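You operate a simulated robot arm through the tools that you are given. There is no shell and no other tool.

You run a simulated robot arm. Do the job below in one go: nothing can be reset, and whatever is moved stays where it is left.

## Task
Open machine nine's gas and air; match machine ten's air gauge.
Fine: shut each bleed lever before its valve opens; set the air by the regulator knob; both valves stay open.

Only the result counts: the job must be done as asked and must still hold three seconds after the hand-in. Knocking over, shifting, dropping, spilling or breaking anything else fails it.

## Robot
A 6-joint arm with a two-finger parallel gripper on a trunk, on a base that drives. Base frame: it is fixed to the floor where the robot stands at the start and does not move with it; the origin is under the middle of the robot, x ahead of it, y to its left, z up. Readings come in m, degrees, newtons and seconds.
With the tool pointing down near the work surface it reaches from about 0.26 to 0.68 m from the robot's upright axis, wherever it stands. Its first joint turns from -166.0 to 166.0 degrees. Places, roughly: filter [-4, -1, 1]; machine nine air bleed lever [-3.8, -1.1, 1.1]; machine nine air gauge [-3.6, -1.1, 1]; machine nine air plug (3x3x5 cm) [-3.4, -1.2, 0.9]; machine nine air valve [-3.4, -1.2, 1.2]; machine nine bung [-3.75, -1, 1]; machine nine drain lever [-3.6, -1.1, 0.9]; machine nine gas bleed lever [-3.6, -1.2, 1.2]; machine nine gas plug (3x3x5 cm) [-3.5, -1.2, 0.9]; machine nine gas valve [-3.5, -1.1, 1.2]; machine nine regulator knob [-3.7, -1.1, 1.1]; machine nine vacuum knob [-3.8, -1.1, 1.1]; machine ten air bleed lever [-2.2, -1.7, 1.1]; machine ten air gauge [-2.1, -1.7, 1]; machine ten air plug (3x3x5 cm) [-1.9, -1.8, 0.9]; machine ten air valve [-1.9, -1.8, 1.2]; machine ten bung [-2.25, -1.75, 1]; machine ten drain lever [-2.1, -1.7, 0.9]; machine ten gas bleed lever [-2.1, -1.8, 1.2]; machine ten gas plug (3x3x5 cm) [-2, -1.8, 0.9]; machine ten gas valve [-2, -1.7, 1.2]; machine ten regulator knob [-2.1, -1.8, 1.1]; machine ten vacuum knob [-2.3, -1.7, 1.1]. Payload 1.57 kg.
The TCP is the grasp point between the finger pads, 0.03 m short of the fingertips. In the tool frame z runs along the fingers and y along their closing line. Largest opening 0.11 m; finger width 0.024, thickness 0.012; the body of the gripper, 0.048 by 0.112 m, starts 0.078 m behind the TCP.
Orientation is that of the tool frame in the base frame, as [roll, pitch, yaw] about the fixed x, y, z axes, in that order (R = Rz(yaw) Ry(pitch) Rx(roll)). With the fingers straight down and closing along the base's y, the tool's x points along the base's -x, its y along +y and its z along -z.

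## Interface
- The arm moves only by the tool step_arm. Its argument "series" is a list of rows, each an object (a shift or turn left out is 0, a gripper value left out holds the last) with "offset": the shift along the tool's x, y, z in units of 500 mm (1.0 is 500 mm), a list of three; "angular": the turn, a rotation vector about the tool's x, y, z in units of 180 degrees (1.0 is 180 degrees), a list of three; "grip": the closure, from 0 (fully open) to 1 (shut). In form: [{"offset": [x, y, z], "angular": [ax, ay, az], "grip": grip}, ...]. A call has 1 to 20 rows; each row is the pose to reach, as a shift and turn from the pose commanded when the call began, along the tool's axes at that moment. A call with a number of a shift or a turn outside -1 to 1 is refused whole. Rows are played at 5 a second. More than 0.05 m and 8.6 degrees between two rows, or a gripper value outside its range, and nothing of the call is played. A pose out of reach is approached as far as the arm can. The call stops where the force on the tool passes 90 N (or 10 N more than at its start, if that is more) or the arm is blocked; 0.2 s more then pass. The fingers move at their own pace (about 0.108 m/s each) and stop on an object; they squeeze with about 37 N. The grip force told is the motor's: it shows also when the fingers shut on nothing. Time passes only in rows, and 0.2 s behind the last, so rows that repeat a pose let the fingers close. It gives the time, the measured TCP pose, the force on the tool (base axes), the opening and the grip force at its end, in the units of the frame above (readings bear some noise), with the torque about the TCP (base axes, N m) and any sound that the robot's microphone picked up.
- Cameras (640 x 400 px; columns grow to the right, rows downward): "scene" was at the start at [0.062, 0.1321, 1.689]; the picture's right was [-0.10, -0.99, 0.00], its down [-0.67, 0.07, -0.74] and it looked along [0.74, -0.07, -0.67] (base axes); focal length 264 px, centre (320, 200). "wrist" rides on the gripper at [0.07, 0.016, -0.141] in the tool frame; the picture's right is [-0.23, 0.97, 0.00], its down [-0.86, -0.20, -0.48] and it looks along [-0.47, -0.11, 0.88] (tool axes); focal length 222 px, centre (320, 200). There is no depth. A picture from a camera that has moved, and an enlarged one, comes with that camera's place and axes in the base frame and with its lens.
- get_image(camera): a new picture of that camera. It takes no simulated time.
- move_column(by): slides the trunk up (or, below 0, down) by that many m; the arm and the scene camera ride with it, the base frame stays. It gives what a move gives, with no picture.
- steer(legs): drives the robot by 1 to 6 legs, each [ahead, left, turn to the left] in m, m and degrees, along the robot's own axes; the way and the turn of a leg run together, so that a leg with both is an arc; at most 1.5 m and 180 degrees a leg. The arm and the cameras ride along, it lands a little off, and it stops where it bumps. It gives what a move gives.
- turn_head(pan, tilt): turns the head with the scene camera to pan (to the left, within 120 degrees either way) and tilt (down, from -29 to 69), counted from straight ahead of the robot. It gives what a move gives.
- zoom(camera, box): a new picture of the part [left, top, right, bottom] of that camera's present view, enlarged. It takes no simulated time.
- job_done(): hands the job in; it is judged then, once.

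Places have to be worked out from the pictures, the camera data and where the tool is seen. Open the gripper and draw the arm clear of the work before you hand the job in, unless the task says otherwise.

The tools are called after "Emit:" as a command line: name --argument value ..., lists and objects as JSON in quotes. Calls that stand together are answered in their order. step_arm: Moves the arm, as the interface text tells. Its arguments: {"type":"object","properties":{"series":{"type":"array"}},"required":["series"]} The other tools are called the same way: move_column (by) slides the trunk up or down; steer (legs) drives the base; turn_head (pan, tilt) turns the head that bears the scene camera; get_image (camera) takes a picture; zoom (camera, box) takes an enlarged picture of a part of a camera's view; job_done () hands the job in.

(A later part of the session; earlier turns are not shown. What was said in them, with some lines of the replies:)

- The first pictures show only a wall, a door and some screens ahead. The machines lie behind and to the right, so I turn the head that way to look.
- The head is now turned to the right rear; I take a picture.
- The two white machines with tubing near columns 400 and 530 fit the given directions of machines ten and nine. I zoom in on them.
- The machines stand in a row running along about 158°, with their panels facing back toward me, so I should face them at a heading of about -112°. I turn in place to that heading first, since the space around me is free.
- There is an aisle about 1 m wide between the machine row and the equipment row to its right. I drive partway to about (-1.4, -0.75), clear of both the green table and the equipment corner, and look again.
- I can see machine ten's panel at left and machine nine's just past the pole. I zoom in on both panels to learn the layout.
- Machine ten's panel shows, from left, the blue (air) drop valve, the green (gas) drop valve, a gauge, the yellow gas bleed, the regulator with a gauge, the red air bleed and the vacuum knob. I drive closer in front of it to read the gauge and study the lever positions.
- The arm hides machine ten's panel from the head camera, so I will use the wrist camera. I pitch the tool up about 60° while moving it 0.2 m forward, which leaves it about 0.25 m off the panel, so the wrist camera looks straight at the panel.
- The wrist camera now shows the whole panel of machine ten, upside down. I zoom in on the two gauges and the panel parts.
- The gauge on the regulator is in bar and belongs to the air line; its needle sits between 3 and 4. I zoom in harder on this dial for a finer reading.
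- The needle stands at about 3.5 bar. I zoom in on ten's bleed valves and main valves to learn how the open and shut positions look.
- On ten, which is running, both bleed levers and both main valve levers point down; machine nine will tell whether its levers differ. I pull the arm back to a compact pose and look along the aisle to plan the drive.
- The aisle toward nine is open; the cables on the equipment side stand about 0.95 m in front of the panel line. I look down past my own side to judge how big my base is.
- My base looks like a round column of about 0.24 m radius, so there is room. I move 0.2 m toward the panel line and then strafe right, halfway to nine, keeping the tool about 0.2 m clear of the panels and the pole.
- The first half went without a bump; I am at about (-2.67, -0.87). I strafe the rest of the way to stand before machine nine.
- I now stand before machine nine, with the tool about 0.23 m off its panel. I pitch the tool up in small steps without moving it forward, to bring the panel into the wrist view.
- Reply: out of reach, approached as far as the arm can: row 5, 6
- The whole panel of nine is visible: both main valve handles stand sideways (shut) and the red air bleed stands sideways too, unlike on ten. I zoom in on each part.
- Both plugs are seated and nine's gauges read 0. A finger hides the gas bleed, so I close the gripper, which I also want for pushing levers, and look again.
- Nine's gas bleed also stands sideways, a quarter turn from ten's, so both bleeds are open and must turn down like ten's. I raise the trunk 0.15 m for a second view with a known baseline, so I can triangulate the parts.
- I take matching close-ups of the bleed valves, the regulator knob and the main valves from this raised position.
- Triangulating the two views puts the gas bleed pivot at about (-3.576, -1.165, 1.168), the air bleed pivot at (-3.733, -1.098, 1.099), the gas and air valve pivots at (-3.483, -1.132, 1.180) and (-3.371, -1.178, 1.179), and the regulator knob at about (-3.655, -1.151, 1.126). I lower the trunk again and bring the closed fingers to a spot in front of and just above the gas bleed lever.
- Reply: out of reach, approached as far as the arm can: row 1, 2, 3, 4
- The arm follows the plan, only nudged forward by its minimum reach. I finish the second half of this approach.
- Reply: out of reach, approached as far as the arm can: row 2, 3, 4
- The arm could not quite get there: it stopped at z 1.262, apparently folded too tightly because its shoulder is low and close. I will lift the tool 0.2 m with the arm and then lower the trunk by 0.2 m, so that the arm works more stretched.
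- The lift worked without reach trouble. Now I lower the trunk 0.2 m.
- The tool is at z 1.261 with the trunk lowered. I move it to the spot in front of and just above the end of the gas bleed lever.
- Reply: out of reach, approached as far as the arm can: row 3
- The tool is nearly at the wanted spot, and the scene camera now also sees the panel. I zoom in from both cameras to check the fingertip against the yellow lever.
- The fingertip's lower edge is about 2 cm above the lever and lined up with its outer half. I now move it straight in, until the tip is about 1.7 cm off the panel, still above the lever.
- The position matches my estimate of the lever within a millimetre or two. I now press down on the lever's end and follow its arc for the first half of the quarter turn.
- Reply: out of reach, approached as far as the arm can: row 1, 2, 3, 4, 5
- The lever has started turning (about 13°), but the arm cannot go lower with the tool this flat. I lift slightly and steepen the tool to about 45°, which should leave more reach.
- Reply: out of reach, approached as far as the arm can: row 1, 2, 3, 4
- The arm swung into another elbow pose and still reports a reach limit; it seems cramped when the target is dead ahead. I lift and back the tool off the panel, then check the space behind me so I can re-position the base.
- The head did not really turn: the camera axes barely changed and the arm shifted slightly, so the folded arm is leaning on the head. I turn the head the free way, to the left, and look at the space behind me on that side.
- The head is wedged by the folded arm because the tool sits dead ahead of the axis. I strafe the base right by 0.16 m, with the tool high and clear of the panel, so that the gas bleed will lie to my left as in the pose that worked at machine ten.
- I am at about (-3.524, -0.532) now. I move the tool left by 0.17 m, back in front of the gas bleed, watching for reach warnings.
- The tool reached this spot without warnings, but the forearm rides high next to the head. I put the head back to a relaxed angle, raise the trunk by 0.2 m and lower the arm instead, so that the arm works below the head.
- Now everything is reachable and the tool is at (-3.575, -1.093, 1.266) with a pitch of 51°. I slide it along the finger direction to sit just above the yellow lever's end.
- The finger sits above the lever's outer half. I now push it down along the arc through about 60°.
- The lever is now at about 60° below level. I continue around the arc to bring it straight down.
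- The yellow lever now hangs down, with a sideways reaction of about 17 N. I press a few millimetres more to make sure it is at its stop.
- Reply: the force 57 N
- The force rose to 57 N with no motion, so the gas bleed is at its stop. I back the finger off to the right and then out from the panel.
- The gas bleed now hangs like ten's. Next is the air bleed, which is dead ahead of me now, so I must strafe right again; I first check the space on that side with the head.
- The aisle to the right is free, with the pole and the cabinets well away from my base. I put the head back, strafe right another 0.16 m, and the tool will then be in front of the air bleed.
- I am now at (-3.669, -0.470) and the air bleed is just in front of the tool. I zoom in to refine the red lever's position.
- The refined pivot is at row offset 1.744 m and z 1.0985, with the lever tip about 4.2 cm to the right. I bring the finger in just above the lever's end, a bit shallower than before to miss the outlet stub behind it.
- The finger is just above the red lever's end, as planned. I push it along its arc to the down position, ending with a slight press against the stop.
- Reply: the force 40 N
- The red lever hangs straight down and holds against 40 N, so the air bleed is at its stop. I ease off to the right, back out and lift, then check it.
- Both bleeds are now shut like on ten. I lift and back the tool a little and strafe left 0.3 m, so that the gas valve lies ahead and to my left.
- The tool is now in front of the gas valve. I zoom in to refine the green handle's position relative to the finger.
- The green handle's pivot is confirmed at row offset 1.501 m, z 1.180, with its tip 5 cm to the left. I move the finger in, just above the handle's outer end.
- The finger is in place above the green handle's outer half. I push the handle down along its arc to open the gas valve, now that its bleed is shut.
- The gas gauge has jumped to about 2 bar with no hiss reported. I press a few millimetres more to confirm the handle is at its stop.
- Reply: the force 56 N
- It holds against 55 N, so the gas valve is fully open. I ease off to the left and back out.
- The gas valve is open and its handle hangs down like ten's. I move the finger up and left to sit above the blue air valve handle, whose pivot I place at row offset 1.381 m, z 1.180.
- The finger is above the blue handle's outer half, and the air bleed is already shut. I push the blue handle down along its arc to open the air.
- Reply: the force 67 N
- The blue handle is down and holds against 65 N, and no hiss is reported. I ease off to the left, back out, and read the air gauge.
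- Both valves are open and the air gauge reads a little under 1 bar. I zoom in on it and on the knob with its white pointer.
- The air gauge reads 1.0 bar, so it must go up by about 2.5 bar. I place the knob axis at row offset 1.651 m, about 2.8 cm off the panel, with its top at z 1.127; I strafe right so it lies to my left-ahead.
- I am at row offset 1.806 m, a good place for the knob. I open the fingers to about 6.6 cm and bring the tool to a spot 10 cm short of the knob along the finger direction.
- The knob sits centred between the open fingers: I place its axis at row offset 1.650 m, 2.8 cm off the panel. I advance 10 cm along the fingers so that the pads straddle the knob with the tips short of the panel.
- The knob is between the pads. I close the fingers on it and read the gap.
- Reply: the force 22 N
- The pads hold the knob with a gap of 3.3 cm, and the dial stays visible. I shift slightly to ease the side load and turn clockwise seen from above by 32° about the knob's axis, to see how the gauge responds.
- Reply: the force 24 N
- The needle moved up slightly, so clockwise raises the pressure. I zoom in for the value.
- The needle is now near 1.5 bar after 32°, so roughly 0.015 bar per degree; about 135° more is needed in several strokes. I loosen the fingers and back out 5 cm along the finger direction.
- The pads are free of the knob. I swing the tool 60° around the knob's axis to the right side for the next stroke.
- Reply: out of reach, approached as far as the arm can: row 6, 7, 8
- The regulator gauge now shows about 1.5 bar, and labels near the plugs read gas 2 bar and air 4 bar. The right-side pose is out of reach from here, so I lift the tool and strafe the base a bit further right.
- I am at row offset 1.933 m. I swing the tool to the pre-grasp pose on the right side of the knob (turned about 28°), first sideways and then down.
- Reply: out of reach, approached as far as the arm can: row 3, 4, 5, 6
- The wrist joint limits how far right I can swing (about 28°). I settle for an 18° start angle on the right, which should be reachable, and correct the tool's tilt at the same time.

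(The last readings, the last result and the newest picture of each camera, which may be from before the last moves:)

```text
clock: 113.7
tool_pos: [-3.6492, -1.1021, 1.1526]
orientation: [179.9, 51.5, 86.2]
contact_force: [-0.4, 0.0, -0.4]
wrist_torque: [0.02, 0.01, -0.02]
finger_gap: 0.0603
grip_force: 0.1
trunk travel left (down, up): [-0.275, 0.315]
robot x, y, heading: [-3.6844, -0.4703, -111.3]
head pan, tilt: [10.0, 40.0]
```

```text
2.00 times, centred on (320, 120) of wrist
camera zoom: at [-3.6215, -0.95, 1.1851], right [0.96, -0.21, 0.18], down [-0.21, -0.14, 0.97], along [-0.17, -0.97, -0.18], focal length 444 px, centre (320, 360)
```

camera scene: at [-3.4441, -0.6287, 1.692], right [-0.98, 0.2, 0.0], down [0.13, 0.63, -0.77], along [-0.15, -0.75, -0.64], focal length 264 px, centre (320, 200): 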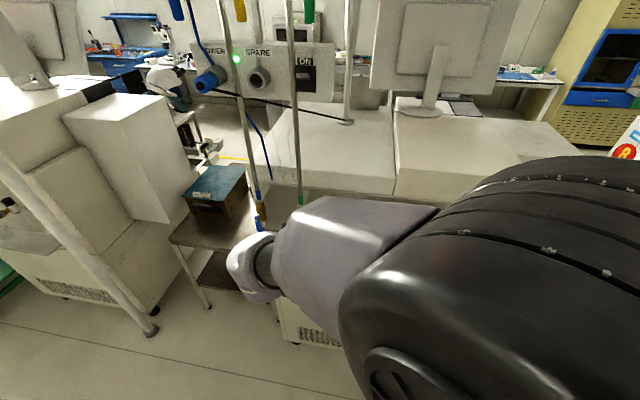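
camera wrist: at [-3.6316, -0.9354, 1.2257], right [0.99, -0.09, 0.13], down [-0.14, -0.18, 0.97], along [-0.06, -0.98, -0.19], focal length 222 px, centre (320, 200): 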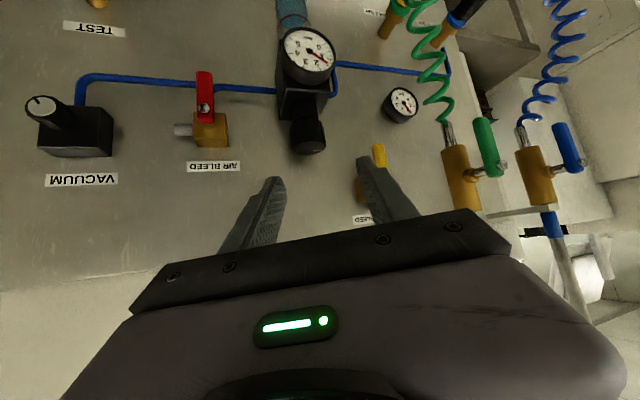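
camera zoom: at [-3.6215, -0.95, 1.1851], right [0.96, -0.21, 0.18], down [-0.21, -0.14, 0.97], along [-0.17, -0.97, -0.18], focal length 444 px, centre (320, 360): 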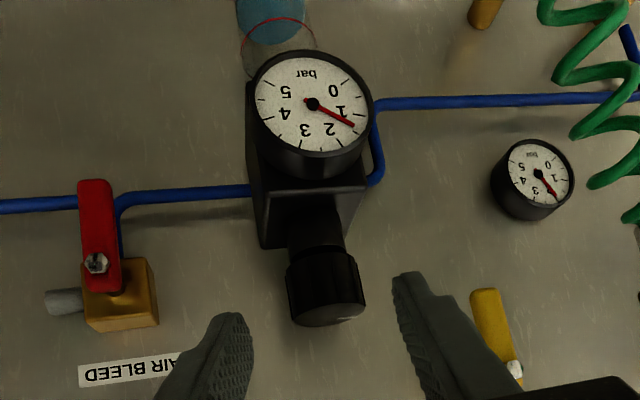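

The tool is centred on the knob's line at 18°. I advance about 4.3 cm and close on the knob.

Emit:
step_arm --series '[{"offset": [0, 0.0, 0.0428]}, {"offset": [0, 0.0, 0.0856]}, {"offset": [0, 0.0, 0.0856], "grip": 1}, {"offset": [0, 0.0, 0.0856], "grip": 1}, {"offset": [0, 0.0, 0.0856], "grip": 1}, {"offset": [0, 0.0, 0.0856], "grip": 1}]'

Emit:
zoom --camera "wrist" --box '[220, 20, 420, 220]'

```text
clock: 115.1
tool_pos: [-3.6494, -1.1367, 1.1266]
orientation: [-179.9, 51.5, 86.3]
contact_force: [12.8, -5.7, 0.1]
wrist_torque: [-0.81, -0.3, 0.14]
finger_gap: 0.0333
grip_force: 41.5
trunk travel left (down, up): [-0.275, 0.315]
robot x, y, heading: [-3.6818, -0.4664, -111.3]
head pan, tilt: [10.0, 40.0]
```

```text
2.00 times, centred on (320, 120) of wrist
camera zoom: at [-3.6218, -0.9848, 1.1586], right [0.96, -0.2, 0.18], down [-0.21, -0.14, 0.97], along [-0.17, -0.97, -0.18], focal length 444 px, centre (320, 360)
```

zoom: 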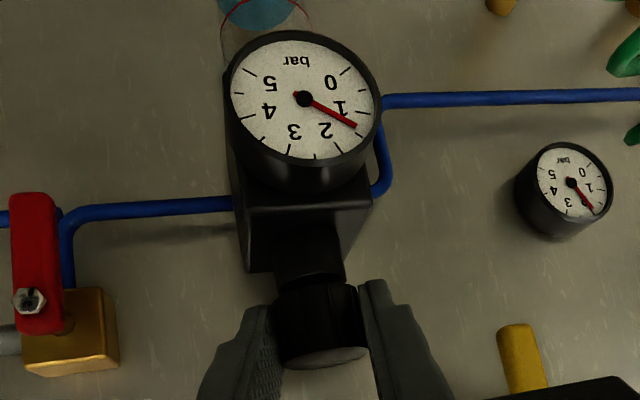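

The knob is held again, with the dial at about 1.5 bar. I turn it clockwise by 42° about its axis.

Emit:
step_arm --series '[{"offset": [-0.0001, 0.0084, 0.0002], "angular": [0.0304, 0, 0.0242], "grip": 1}, {"offset": [-0.0005, 0.0118, 0.0007], "angular": [0.0609, 0, 0.0484], "grip": 1}, {"offset": [-0.0012, 0.015, 0.0015], "angular": [0.0913, 0, 0.0726], "grip": 1}, {"offset": [-0.002, 0.0181, 0.0026], "angular": [0.1217, 0, 0.0968], "grip": 1}, {"offset": [-0.0032, 0.0211, 0.004], "angular": [0.1522, 0, 0.121], "grip": 1}, {"offset": [-0.0045, 0.0237, 0.0056], "angular": [0.1826, 0, 0.1453], "grip": 1}]'

Emit:
zoom --camera "wrist" --box '[200, 20, 400, 220]'

```text
clock: 116.5
tool_pos: [-3.6403, -1.1397, 1.1267]
orientation: [-180.0, 51.3, 44.0]
contact_force: [-4.3, -2.9, -11.1]
wrist_torque: [-0.51, 0.68, -0.01]
finger_gap: 0.033
grip_force: 41.5
trunk travel left (down, up): [-0.275, 0.315]
robot x, y, heading: [-3.6816, -0.4668, -111.4]
head pan, tilt: [10.0, 40.0]
```

```text
2.00 times, centred on (300, 120) of wrist
camera zoom: at [-3.5172, -1.0453, 1.1588], right [0.58, -0.8, 0.18], down [-0.25, 0.03, 0.97], along [-0.78, -0.6, -0.18], focal length 444 px, centre (360, 360)
```

zoom: 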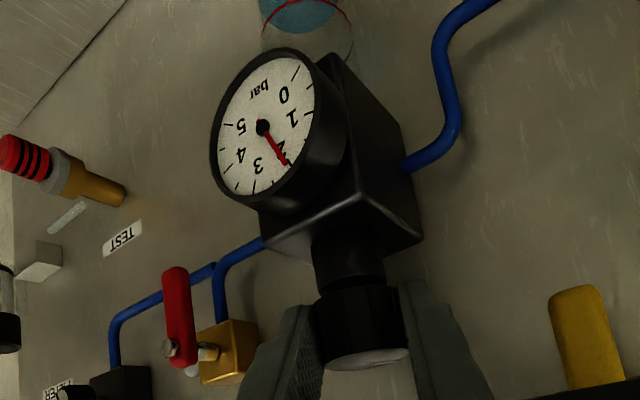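

The gauge is now near 2.15 bar, about 0.65 bar for the 42° stroke. I release, back off, swing back 42°, and regrip in one sequence.

Emit:
step_arm --series '[{"grip": 0.6}, {"grip": 0.6}, {"offset": [0, 0, -0.032], "grip": 0.6}, {"offset": [0, 0, -0.064], "grip": 0.45}, {"offset": [-0.0004, -0.0095, -0.0635], "angular": [-0.0303, 0, -0.0243], "grip": 0.45}, {"offset": [-0.0015, -0.0189, -0.0622], "angular": [-0.0607, 0, -0.0486], "grip": 0.45}, {"offset": [-0.0032, -0.028, -0.0599], "angular": [-0.091, 0, -0.0729], "grip": 0.45}, {"offset": [-0.0057, -0.0366, -0.0569], "angular": [-0.1214, 0, -0.0973], "grip": 0.45}, {"offset": [-0.0088, -0.0448, -0.053], "angular": [-0.1517, 0, -0.1216], "grip": 0.45}, {"offset": [-0.0125, -0.0522, -0.0484], "angular": [-0.1821, 0, -0.1459], "grip": 0.45}, {"offset": [-0.0085, -0.0355, -0.0214], "angular": [-0.1821, 0, -0.1459], "grip": 0.45}, {"offset": [-0.0045, -0.0188, 0.0056], "angular": [-0.1821, 0, -0.1459], "grip": 0.45}, {"offset": [-0.0045, -0.0188, 0.0056], "angular": [-0.1821, 0, -0.1459], "grip": 1}, {"offset": [-0.0045, -0.0188, 0.0056], "angular": [-0.1821, 0, -0.1459], "grip": 1}, {"offset": [-0.0045, -0.0188, 0.0056], "angular": [-0.1821, 0, -0.1459], "grip": 1}]'

Emit:
zoom --camera "wrist" --box '[220, 20, 420, 220]'

```text
clock: 119.7
tool_pos: [-3.649, -1.1347, 1.1251]
orientation: [-179.8, 51.5, 86.3]
contact_force: [-1.5, -2.1, -3.9]
wrist_torque: [-0.27, -0.21, -0.01]
finger_gap: 0.0338
grip_force: 41.9
trunk travel left (down, up): [-0.275, 0.315]
robot x, y, heading: [-3.6866, -0.4656, -111.3]
head pan, tilt: [10.0, 40.0]
```

```text
2.00 times, centred on (320, 120) of wrist
camera zoom: at [-3.6214, -0.9828, 1.159], right [0.96, -0.21, 0.18], down [-0.21, -0.15, 0.97], along [-0.17, -0.97, -0.18], focal length 444 px, centre (320, 360)
```

zoom: 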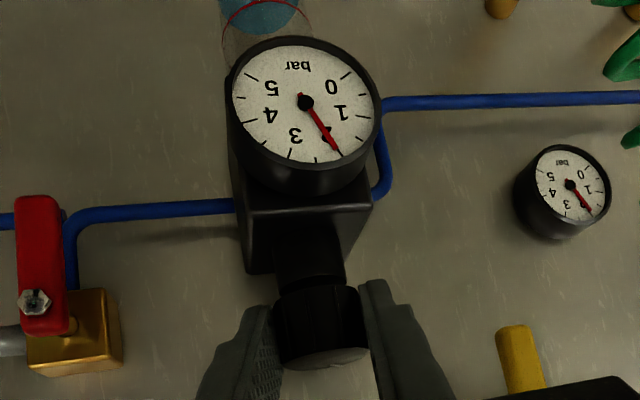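

The regrip is clean and the needle stands at about 2.1 bar. I turn another 42° clockwise.

Emit:
step_arm --series '[{"offset": [-0.0001, 0.0034, 0.0002], "angular": [0.0304, 0, 0.0242], "grip": 1}, {"offset": [-0.0005, 0.0068, 0.0007], "angular": [0.0609, 0, 0.0484], "grip": 1}, {"offset": [-0.0012, 0.01, 0.0015], "angular": [0.0913, 0, 0.0726], "grip": 1}, {"offset": [-0.002, 0.0131, 0.0026], "angular": [0.1217, 0, 0.0968], "grip": 1}, {"offset": [-0.0032, 0.0161, 0.004], "angular": [0.1522, 0, 0.121], "grip": 1}, {"offset": [-0.0045, 0.0187, 0.0056], "angular": [0.1826, 0, 0.1453], "grip": 1}]'

Emit:
zoom --camera "wrist" --box '[200, 20, 400, 220]'

Emit:
zoom --camera "wrist" --box '[225, 40, 295, 130]'

```text
clock: 121.1
tool_pos: [-3.6401, -1.139, 1.1259]
orientation: [-179.9, 51.5, 44.3]
contact_force: [5.1, 3.8, -14.7]
wrist_torque: [-0.66, 0.46, 0.01]
finger_gap: 0.0335
grip_force: 41.6
trunk travel left (down, up): [-0.275, 0.315]
robot x, y, heading: [-3.6845, -0.4665, -111.4]
head pan, tilt: [10.0, 40.0]
```

```text
2.00 times, centred on (300, 120) of wrist
camera zoom: at [-3.5159, -1.0439, 1.1587], right [0.58, -0.8, 0.18], down [-0.25, 0.03, 0.97], along [-0.78, -0.6, -0.18], focal length 444 px, centre (360, 360)
```

zoom: 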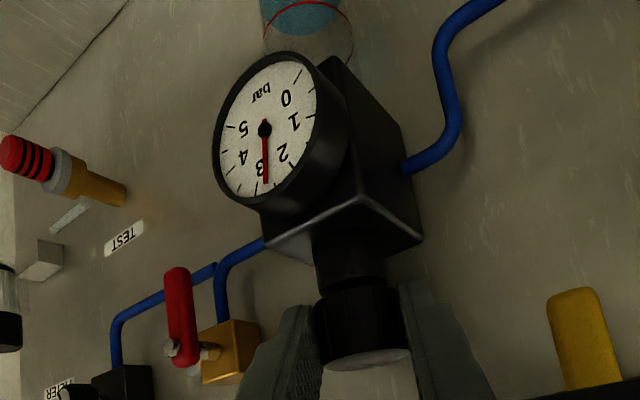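

```text
4.44 times, centred on (260, 85) of wrist
camera zoom: at [-3.5159, -1.0439, 1.1587], right [0.58, -0.8, 0.18], down [-0.25, 0.03, 0.97], along [-0.78, -0.6, -0.18], focal length 987 px, centre (587, 711)
```

zoom: 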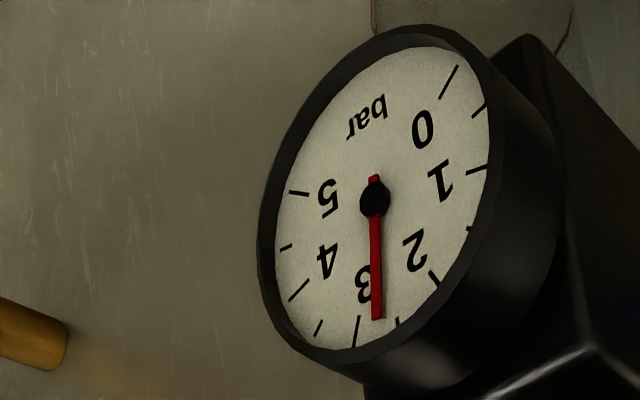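

The needle is now at about 2.75 bar, so about 48° more is needed. I regrip with a 45° swing back.

Emit:
step_arm --series '[{"grip": 0.6}, {"grip": 0.6}, {"offset": [0, 0, -0.032], "grip": 0.6}, {"offset": [0, 0, -0.064], "grip": 0.45}, {"offset": [-0.0005, -0.0109, -0.0634], "angular": [-0.0347, 0, -0.0278], "grip": 0.45}, {"offset": [-0.0019, -0.0215, -0.0616], "angular": [-0.0694, 0, -0.0556], "grip": 0.45}, {"offset": [-0.0042, -0.0317, -0.0587], "angular": [-0.1041, 0, -0.0834], "grip": 0.45}, {"offset": [-0.0074, -0.0414, -0.0547], "angular": [-0.1387, 0, -0.1111], "grip": 0.45}, {"offset": [-0.0114, -0.0502, -0.0497], "angular": [-0.1734, 0, -0.1389], "grip": 0.45}, {"offset": [-0.0143, -0.0552, -0.0462], "angular": [-0.1951, 0, -0.1563], "grip": 0.45}, {"offset": [-0.0097, -0.0375, -0.0199], "angular": [-0.1951, 0, -0.1563], "grip": 0.45}, {"offset": [-0.0052, -0.0199, 0.0064], "angular": [-0.1951, 0, -0.1563], "grip": 0.45}, {"offset": [-0.0052, -0.0199, 0.0064], "angular": [-0.1951, 0, -0.1563], "grip": 1}, {"offset": [-0.0052, -0.0199, 0.0064], "angular": [-0.1951, 0, -0.1563], "grip": 1}, {"offset": [-0.0052, -0.0199, 0.0064], "angular": [-0.1951, 0, -0.1563], "grip": 1}]'

Emit:
zoom --camera "wrist" --box '[240, 20, 360, 120]'

```text
clock: 124.3
tool_pos: [-3.6505, -1.1373, 1.1262]
orientation: [-179.3, 51.0, 89.2]
contact_force: [-14.8, -7.7, -7.2]
wrist_torque: [-0.74, -0.76, -0.16]
finger_gap: 0.0336
grip_force: 41.5
out of reach, approached as far as the arm can: row 11, 12, 13, 14, 15
trunk travel left (down, up): [-0.275, 0.315]
robot x, y, heading: [-3.6788, -0.4666, -111.3]
head pan, tilt: [10.0, 40.0]
```

```text
4.00 times, centred on (300, 70) of wrist
camera zoom: at [-3.6283, -0.9849, 1.1607], right [0.97, -0.17, 0.17], down [-0.2, -0.16, 0.97], along [-0.13, -0.97, -0.19], focal length 888 px, centre (400, 720)
```

zoom: 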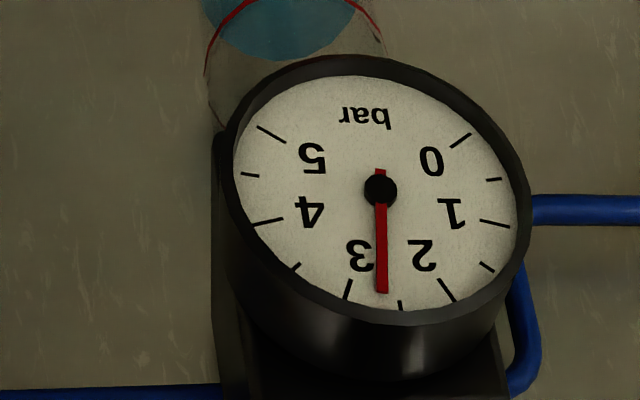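

The needle reads about 2.7 bar and the knob is gripped at 21°. I turn 45° clockwise and read again.

Emit:
step_arm --series '[{"offset": [-0.0001, -0.0003, 0.0002], "angular": [0.0326, 0, 0.0259], "grip": 1}, {"offset": [-0.0006, 0.0032, 0.0007], "angular": [0.0652, 0, 0.0519], "grip": 1}, {"offset": [-0.0013, 0.0067, 0.0017], "angular": [0.0978, 0, 0.0778], "grip": 1}, {"offset": [-0.0023, 0.01, 0.0029], "angular": [0.1304, 0, 0.1038], "grip": 1}, {"offset": [-0.0036, 0.013, 0.0045], "angular": [0.163, 0, 0.1297], "grip": 1}, {"offset": [-0.0051, 0.0158, 0.0064], "angular": [0.1957, 0, 0.1556], "grip": 1}]'

Emit:
zoom --camera "wrist" --box '[200, 20, 400, 220]'

Emit:
zoom --camera "wrist" --box '[225, 40, 295, 130]'

```text
clock: 125.7
tool_pos: [-3.6405, -1.1397, 1.1273]
orientation: [-179.4, 51.4, 44.6]
contact_force: [-12.2, 5.2, -24.6]
wrist_torque: [-0.43, -0.22, -0.12]
finger_gap: 0.0336
grip_force: 41.3
trunk travel left (down, up): [-0.275, 0.315]
robot x, y, heading: [-3.6829, -0.4687, -111.5]
head pan, tilt: [10.0, 40.0]
```

```text
2.00 times, centred on (300, 120) of wrist
camera zoom: at [-3.5174, -1.0459, 1.1598], right [0.58, -0.8, 0.17], down [-0.25, 0.03, 0.97], along [-0.78, -0.6, -0.18], focal length 444 px, centre (360, 360)
```

zoom: 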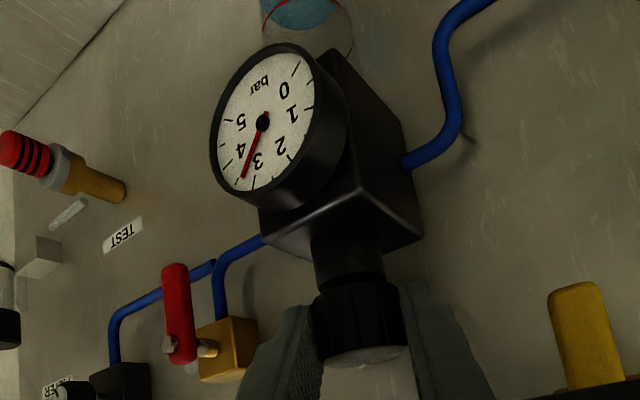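

```text
4.44 times, centred on (260, 85) of wrist
camera zoom: at [-3.5174, -1.0459, 1.1598], right [0.58, -0.8, 0.17], down [-0.25, 0.03, 0.97], along [-0.78, -0.6, -0.18], focal length 987 px, centre (587, 711)
```

zoom: 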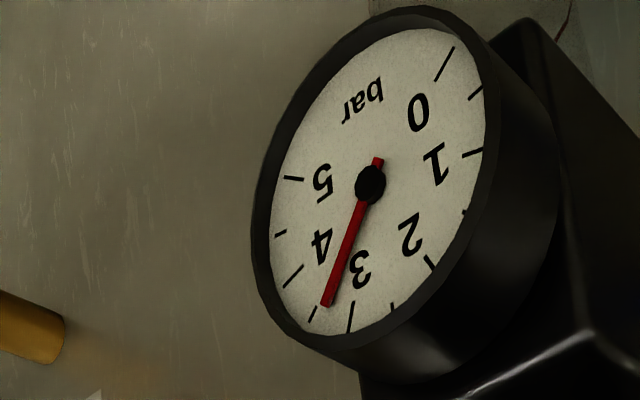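

The needle is now between 3 and 3.5 bar. I release, back off and swing back, and take a more frontal reading before the last small turn.

Emit:
step_arm --series '[{"grip": 0.6}, {"grip": 0.6}, {"offset": [0, 0, -0.032], "grip": 0.6}, {"offset": [0, 0, -0.064], "grip": 0.45}, {"offset": [-0.0005, -0.0109, -0.0634], "angular": [-0.0347, 0, -0.0278], "grip": 0.45}, {"offset": [-0.0019, -0.0215, -0.0616], "angular": [-0.0694, 0, -0.0556], "grip": 0.45}, {"offset": [-0.0042, -0.0317, -0.0587], "angular": [-0.1041, 0, -0.0834], "grip": 0.45}]'

Emit:
get_image --camera "wrist"

Emit:
zoom --camera "wrist" --box '[260, 30, 350, 110]'

```text
clock: 127.3
tool_pos: [-3.6357, -1.1136, 1.1494]
orientation: [-179.4, 51.5, 68.7]
contact_force: [0.5, -0.1, -0.8]
wrist_torque: [0.0, -0.01, -0.01]
finger_gap: 0.0603
grip_force: 0.0
trunk travel left (down, up): [-0.275, 0.315]
robot x, y, heading: [-3.6846, -0.468, -111.6]
head pan, tilt: [10.0, 40.0]
```

```text
taken
camera wrist: at [-3.5619, -0.977, 1.1814], right [0.85, -0.49, 0.17], down [-0.24, -0.08, 0.97], along [-0.46, -0.87, -0.18], focal length 222 px, centre (320, 200)
```

wrist: 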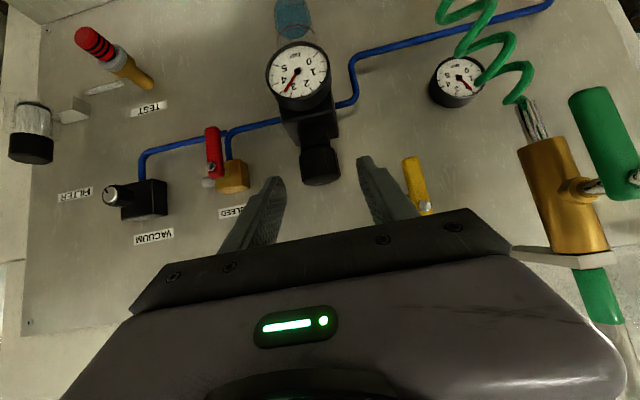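

```text
5.00 times, centred on (305, 70) of wrist
camera zoom: at [-3.5619, -0.977, 1.1814], right [0.85, -0.49, 0.17], down [-0.24, -0.08, 0.97], along [-0.46, -0.87, -0.18], focal length 1111 px, centre (395, 850)
```

zoom: 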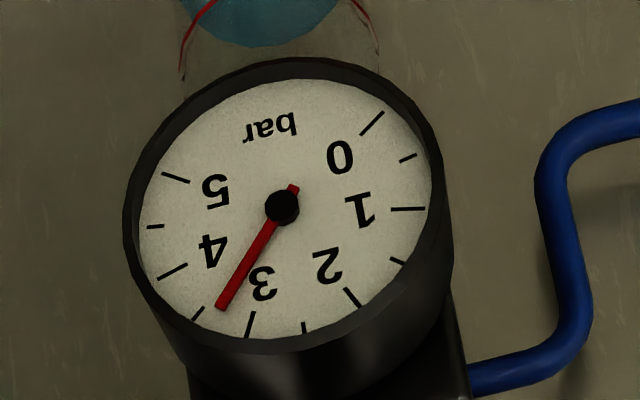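

Read frontally, nine shows about 3.33 bar against about 3.52 on ten, so roughly 13° more is needed. I advance onto the knob from straight ahead and grip it again.

Emit:
step_arm --series '[{"offset": [0, 0, 0.0327], "grip": 0.45}, {"offset": [0, 0, 0.0654], "grip": 0.45}, {"offset": [0, 0, 0.0654], "grip": 1}, {"offset": [0, 0, 0.0654], "grip": 1}, {"offset": [0, 0, 0.0654], "grip": 1}]'

Emit:
zoom --camera "wrist" --box '[240, 20, 360, 120]'

```text
clock: 128.5
tool_pos: [-3.6464, -1.1382, 1.1279]
orientation: [-179.5, 51.4, 68.5]
contact_force: [-4.8, -0.2, -4.9]
wrist_torque: [-0.52, -0.38, -0.08]
finger_gap: 0.0334
grip_force: 41.4
trunk travel left (down, up): [-0.275, 0.315]
robot x, y, heading: [-3.683, -0.4681, -111.6]
head pan, tilt: [10.0, 40.0]
```

```text
4.00 times, centred on (300, 70) of wrist
camera zoom: at [-3.5714, -1.0014, 1.1599], right [0.85, -0.49, 0.17], down [-0.24, -0.08, 0.97], along [-0.47, -0.87, -0.18], focal length 888 px, centre (400, 720)
```

zoom: 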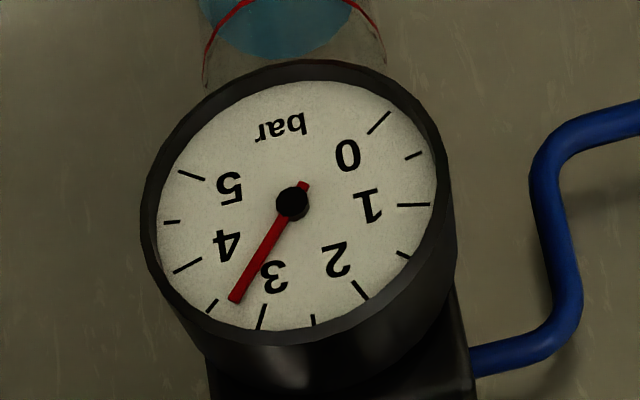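

The grip did not disturb the reading (3.34). I turn 13.5° clockwise and read the dial while holding.

Emit:
step_arm --series '[{"offset": [-0.0001, 0.0034, 0.0002], "angular": [0.0304, 0, 0.0242], "grip": 1}, {"offset": [-0.0005, 0.0065, 0.0006], "angular": [0.0587, 0, 0.0467], "grip": 1}, {"offset": [-0.0005, 0.0065, 0.0006], "angular": [0.0587, 0, 0.0467], "grip": 1}]'

Emit:
zoom --camera "wrist" --box '[230, 30, 330, 120]'

```text
clock: 129.3
tool_pos: [-3.6426, -1.1384, 1.1275]
orientation: [-179.5, 51.5, 55.0]
contact_force: [-8.3, 5.2, -8.5]
wrist_torque: [-0.32, -0.29, -0.17]
finger_gap: 0.0333
grip_force: 40.9
trunk travel left (down, up): [-0.275, 0.315]
robot x, y, heading: [-3.6822, -0.4674, -111.6]
head pan, tilt: [10.0, 40.0]
```

```text
4.44 times, centred on (280, 75) of wrist
camera zoom: at [-3.5386, -1.0235, 1.1598], right [0.71, -0.68, 0.17], down [-0.25, -0.02, 0.97], along [-0.66, -0.73, -0.18], focal length 987 px, centre (498, 756)
```

zoom: 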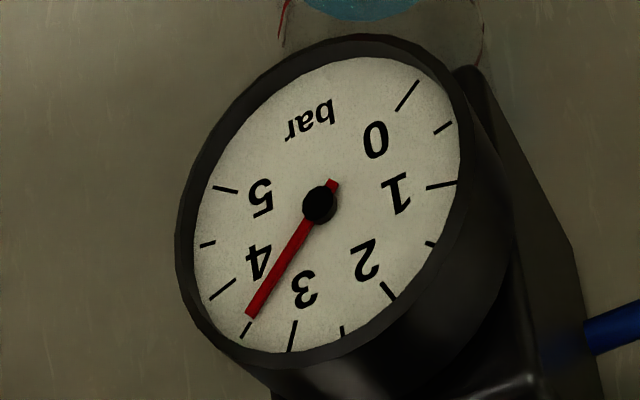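

A least-squares fit of the dial ticks gives about 3.48 bar on nine now, against about 3.50 on ten. I release the knob gently, back straight out, and re-read the dial.

Emit:
step_arm --series '[{"grip": 0.6}, {"grip": 0.6}, {"offset": [0, 0, -0.032], "grip": 0.6}, {"offset": [0, 0, -0.064], "grip": 0.5}, {"offset": [0, 0, -0.13], "grip": 0.5}, {"offset": [0, 0, -0.2], "grip": 0.5}]'

Emit:
get_image --camera "wrist"

Emit:
zoom --camera "wrist" --box '[255, 40, 325, 110]'

```text
clock: 130.7
tool_pos: [-3.595, -1.0759, 1.1914]
orientation: [-179.5, 51.5, 55.1]
contact_force: [0.9, -0.1, -0.9]
wrist_torque: [-0.03, 0.0, 0.0]
finger_gap: 0.055
grip_force: 0.1
trunk travel left (down, up): [-0.275, 0.315]
robot x, y, heading: [-3.6828, -0.4667, -111.5]
head pan, tilt: [10.0, 40.0]
```

```text
taken
camera wrist: at [-3.4912, -0.9603, 1.2233], right [0.71, -0.68, 0.17], down [-0.25, -0.02, 0.97], along [-0.65, -0.73, -0.18], focal length 222 px, centre (320, 200)
```

wrist: 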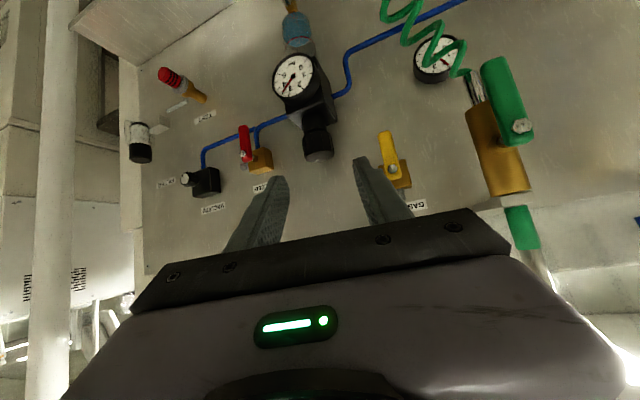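

```text
5.71 times, centred on (290, 75) of wrist
camera zoom: at [-3.4912, -0.9603, 1.2233], right [0.71, -0.68, 0.17], down [-0.25, -0.02, 0.97], along [-0.65, -0.73, -0.18], focal length 1269 px, centre (491, 914)
```

zoom: 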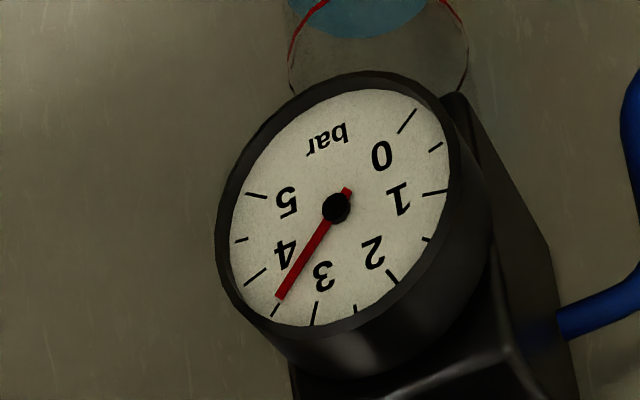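

After release the dial still fits at about 3.48 bar. I take a tighter zoom for a finer check, and also verify all four levers.

Emit:
zoom --camera "wrist" --box '[276, 60, 314, 100]'

Emit:
zoom --camera "wrist" --box '[220, 40, 540, 220]'

```text
10.00 times, centred on (295, 80) of wrist
camera zoom: at [-3.4912, -0.9603, 1.2233], right [0.71, -0.68, 0.17], down [-0.25, -0.02, 0.97], along [-0.65, -0.73, -0.18], focal length 2221 px, centre (570, 1400)
```

zoom: 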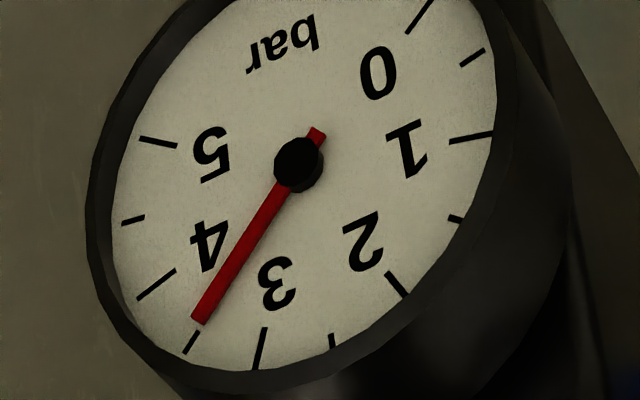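

```text
2.00 times, centred on (380, 130) of wrist
camera zoom: at [-3.4912, -0.9603, 1.2233], right [0.71, -0.68, 0.17], down [-0.25, -0.02, 0.97], along [-0.65, -0.73, -0.18], focal length 444 px, centre (200, 340)
```

zoom: 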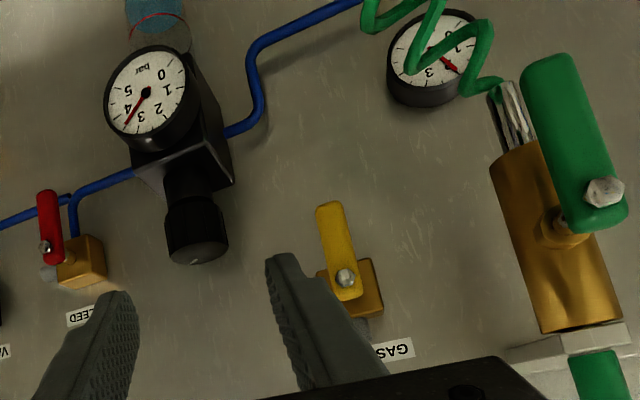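

The finer fit gives 3.48 bar for nine and 3.50 for ten, a match, and the bleeds, the gas valve and the gas gauge all look right. I open the gripper and draw the arm up and back, clear of the panel.

Emit:
step_arm --series '[{"offset": [-0.0221, 0, -0.0687], "grip": 0.5}, {"offset": [-0.0441, 0, -0.1373], "grip": 0.5}, {"offset": [-0.0662, 0, -0.206], "grip": 0.2}, {"offset": [-0.0882, 0, -0.2746], "grip": 0}, {"offset": [-0.0882, 0, -0.2746], "grip": 0}]'

Emit:
get_image --camera "wrist"

Emit:
get_image --camera "scene"

```text
clock: 131.9
tool_pos: [-3.5485, -1.011, 1.3105]
orientation: [-179.5, 51.5, 55.0]
contact_force: [-0.3, -0.1, 0.6]
wrist_torque: [-0.01, 0.01, 0.0]
finger_gap: 0.11
grip_force: 0.2
trunk travel left (down, up): [-0.275, 0.315]
robot x, y, heading: [-3.6826, -0.4678, -111.2]
head pan, tilt: [10.0, 40.0]
```

```text
taken
camera wrist: at [-3.4448, -0.8957, 1.3427], right [0.71, -0.68, 0.17], down [-0.25, -0.02, 0.97], along [-0.65, -0.73, -0.18], focal length 222 px, centre (320, 200)
```

wrist: 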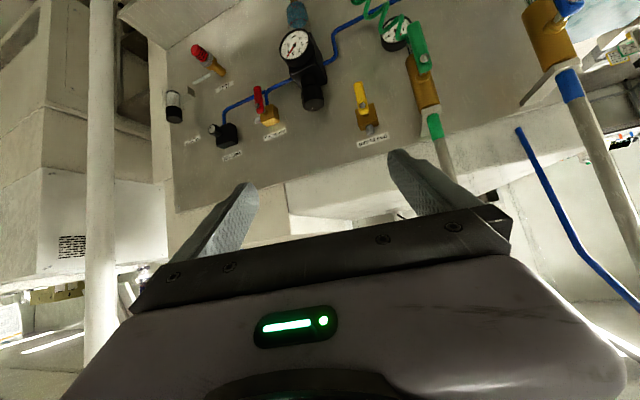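

```text
taken
camera scene: at [-3.563, -0.5829, 1.6918], right [-0.98, 0.2, 0.0], down [0.13, 0.63, -0.77], along [-0.15, -0.75, -0.64], focal length 264 px, centre (320, 200)
```

scene: 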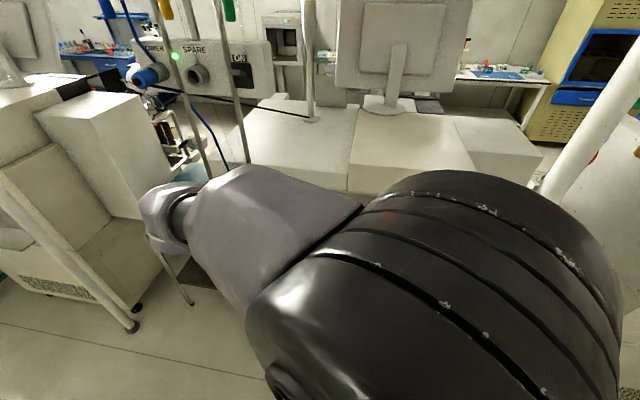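

The arm is clear. I make a last check of the air gauge and the blue valve handle from here.

Emit:
zoom --camera "wrist" --box '[270, 20, 330, 70]'

Emit:
zoom --camera "wrist" --box '[340, 0, 640, 160]'

```text
8.00 times, centred on (300, 45) of wrist
camera zoom: at [-3.4448, -0.8957, 1.3427], right [0.71, -0.68, 0.17], down [-0.25, -0.02, 0.97], along [-0.65, -0.73, -0.18], focal length 1777 px, centre (480, 1440)
```

zoom: 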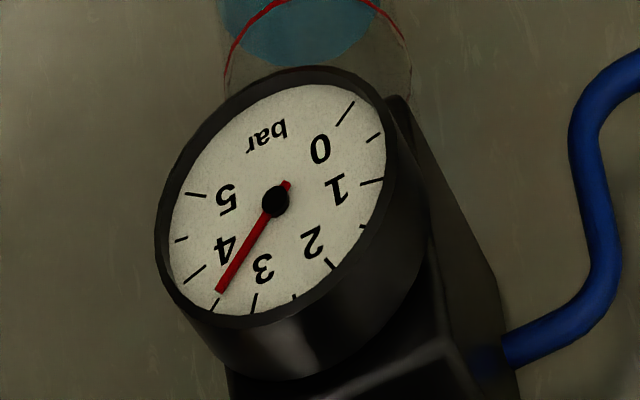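

```text
2.13 times, centred on (490, 80) of wrist
camera zoom: at [-3.4448, -0.8957, 1.3427], right [0.71, -0.68, 0.17], down [-0.25, -0.02, 0.97], along [-0.65, -0.73, -0.18], focal length 474 px, centre (-43, 456)
```

zoom: 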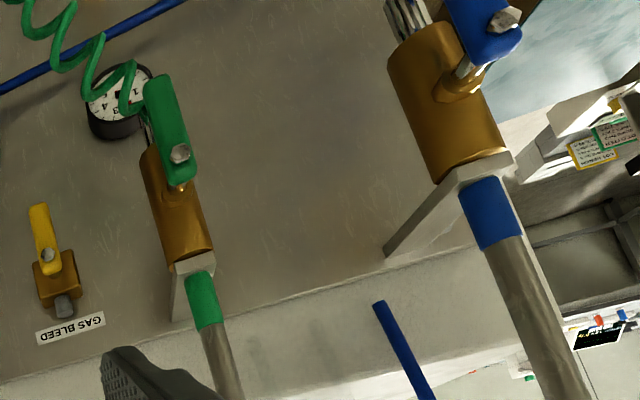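

The gauge holds at about 3.5 bar. Both main valve handles and both bleed levers hang down like ten's, the gripper is open and the arm is clear, so I hand the job in.

Emit:
job_done

```text
The job is handed in.
```

Machine nine's gas and air are both open, and its air gauge now matches machine ten's. Nine reads about 3.48 bar against about 3.50 on ten, measured from the camera pictures.

- **Bleeds:** I shut the gas and air bleed levers first, each turned firmly to its stop, before opening any valve.
- **Valves:** The gas and air valves are both fully open. The gas gauge rose to about 2 bar, and no leak sound was reported.
- **Air setting:** I set the air with the regulator knob alone. The reading was unchanged after I let go of the knob.

The gripper is open and the arm is clear of the panel. I saw nothing else knocked or shifted, and the job is handed in.
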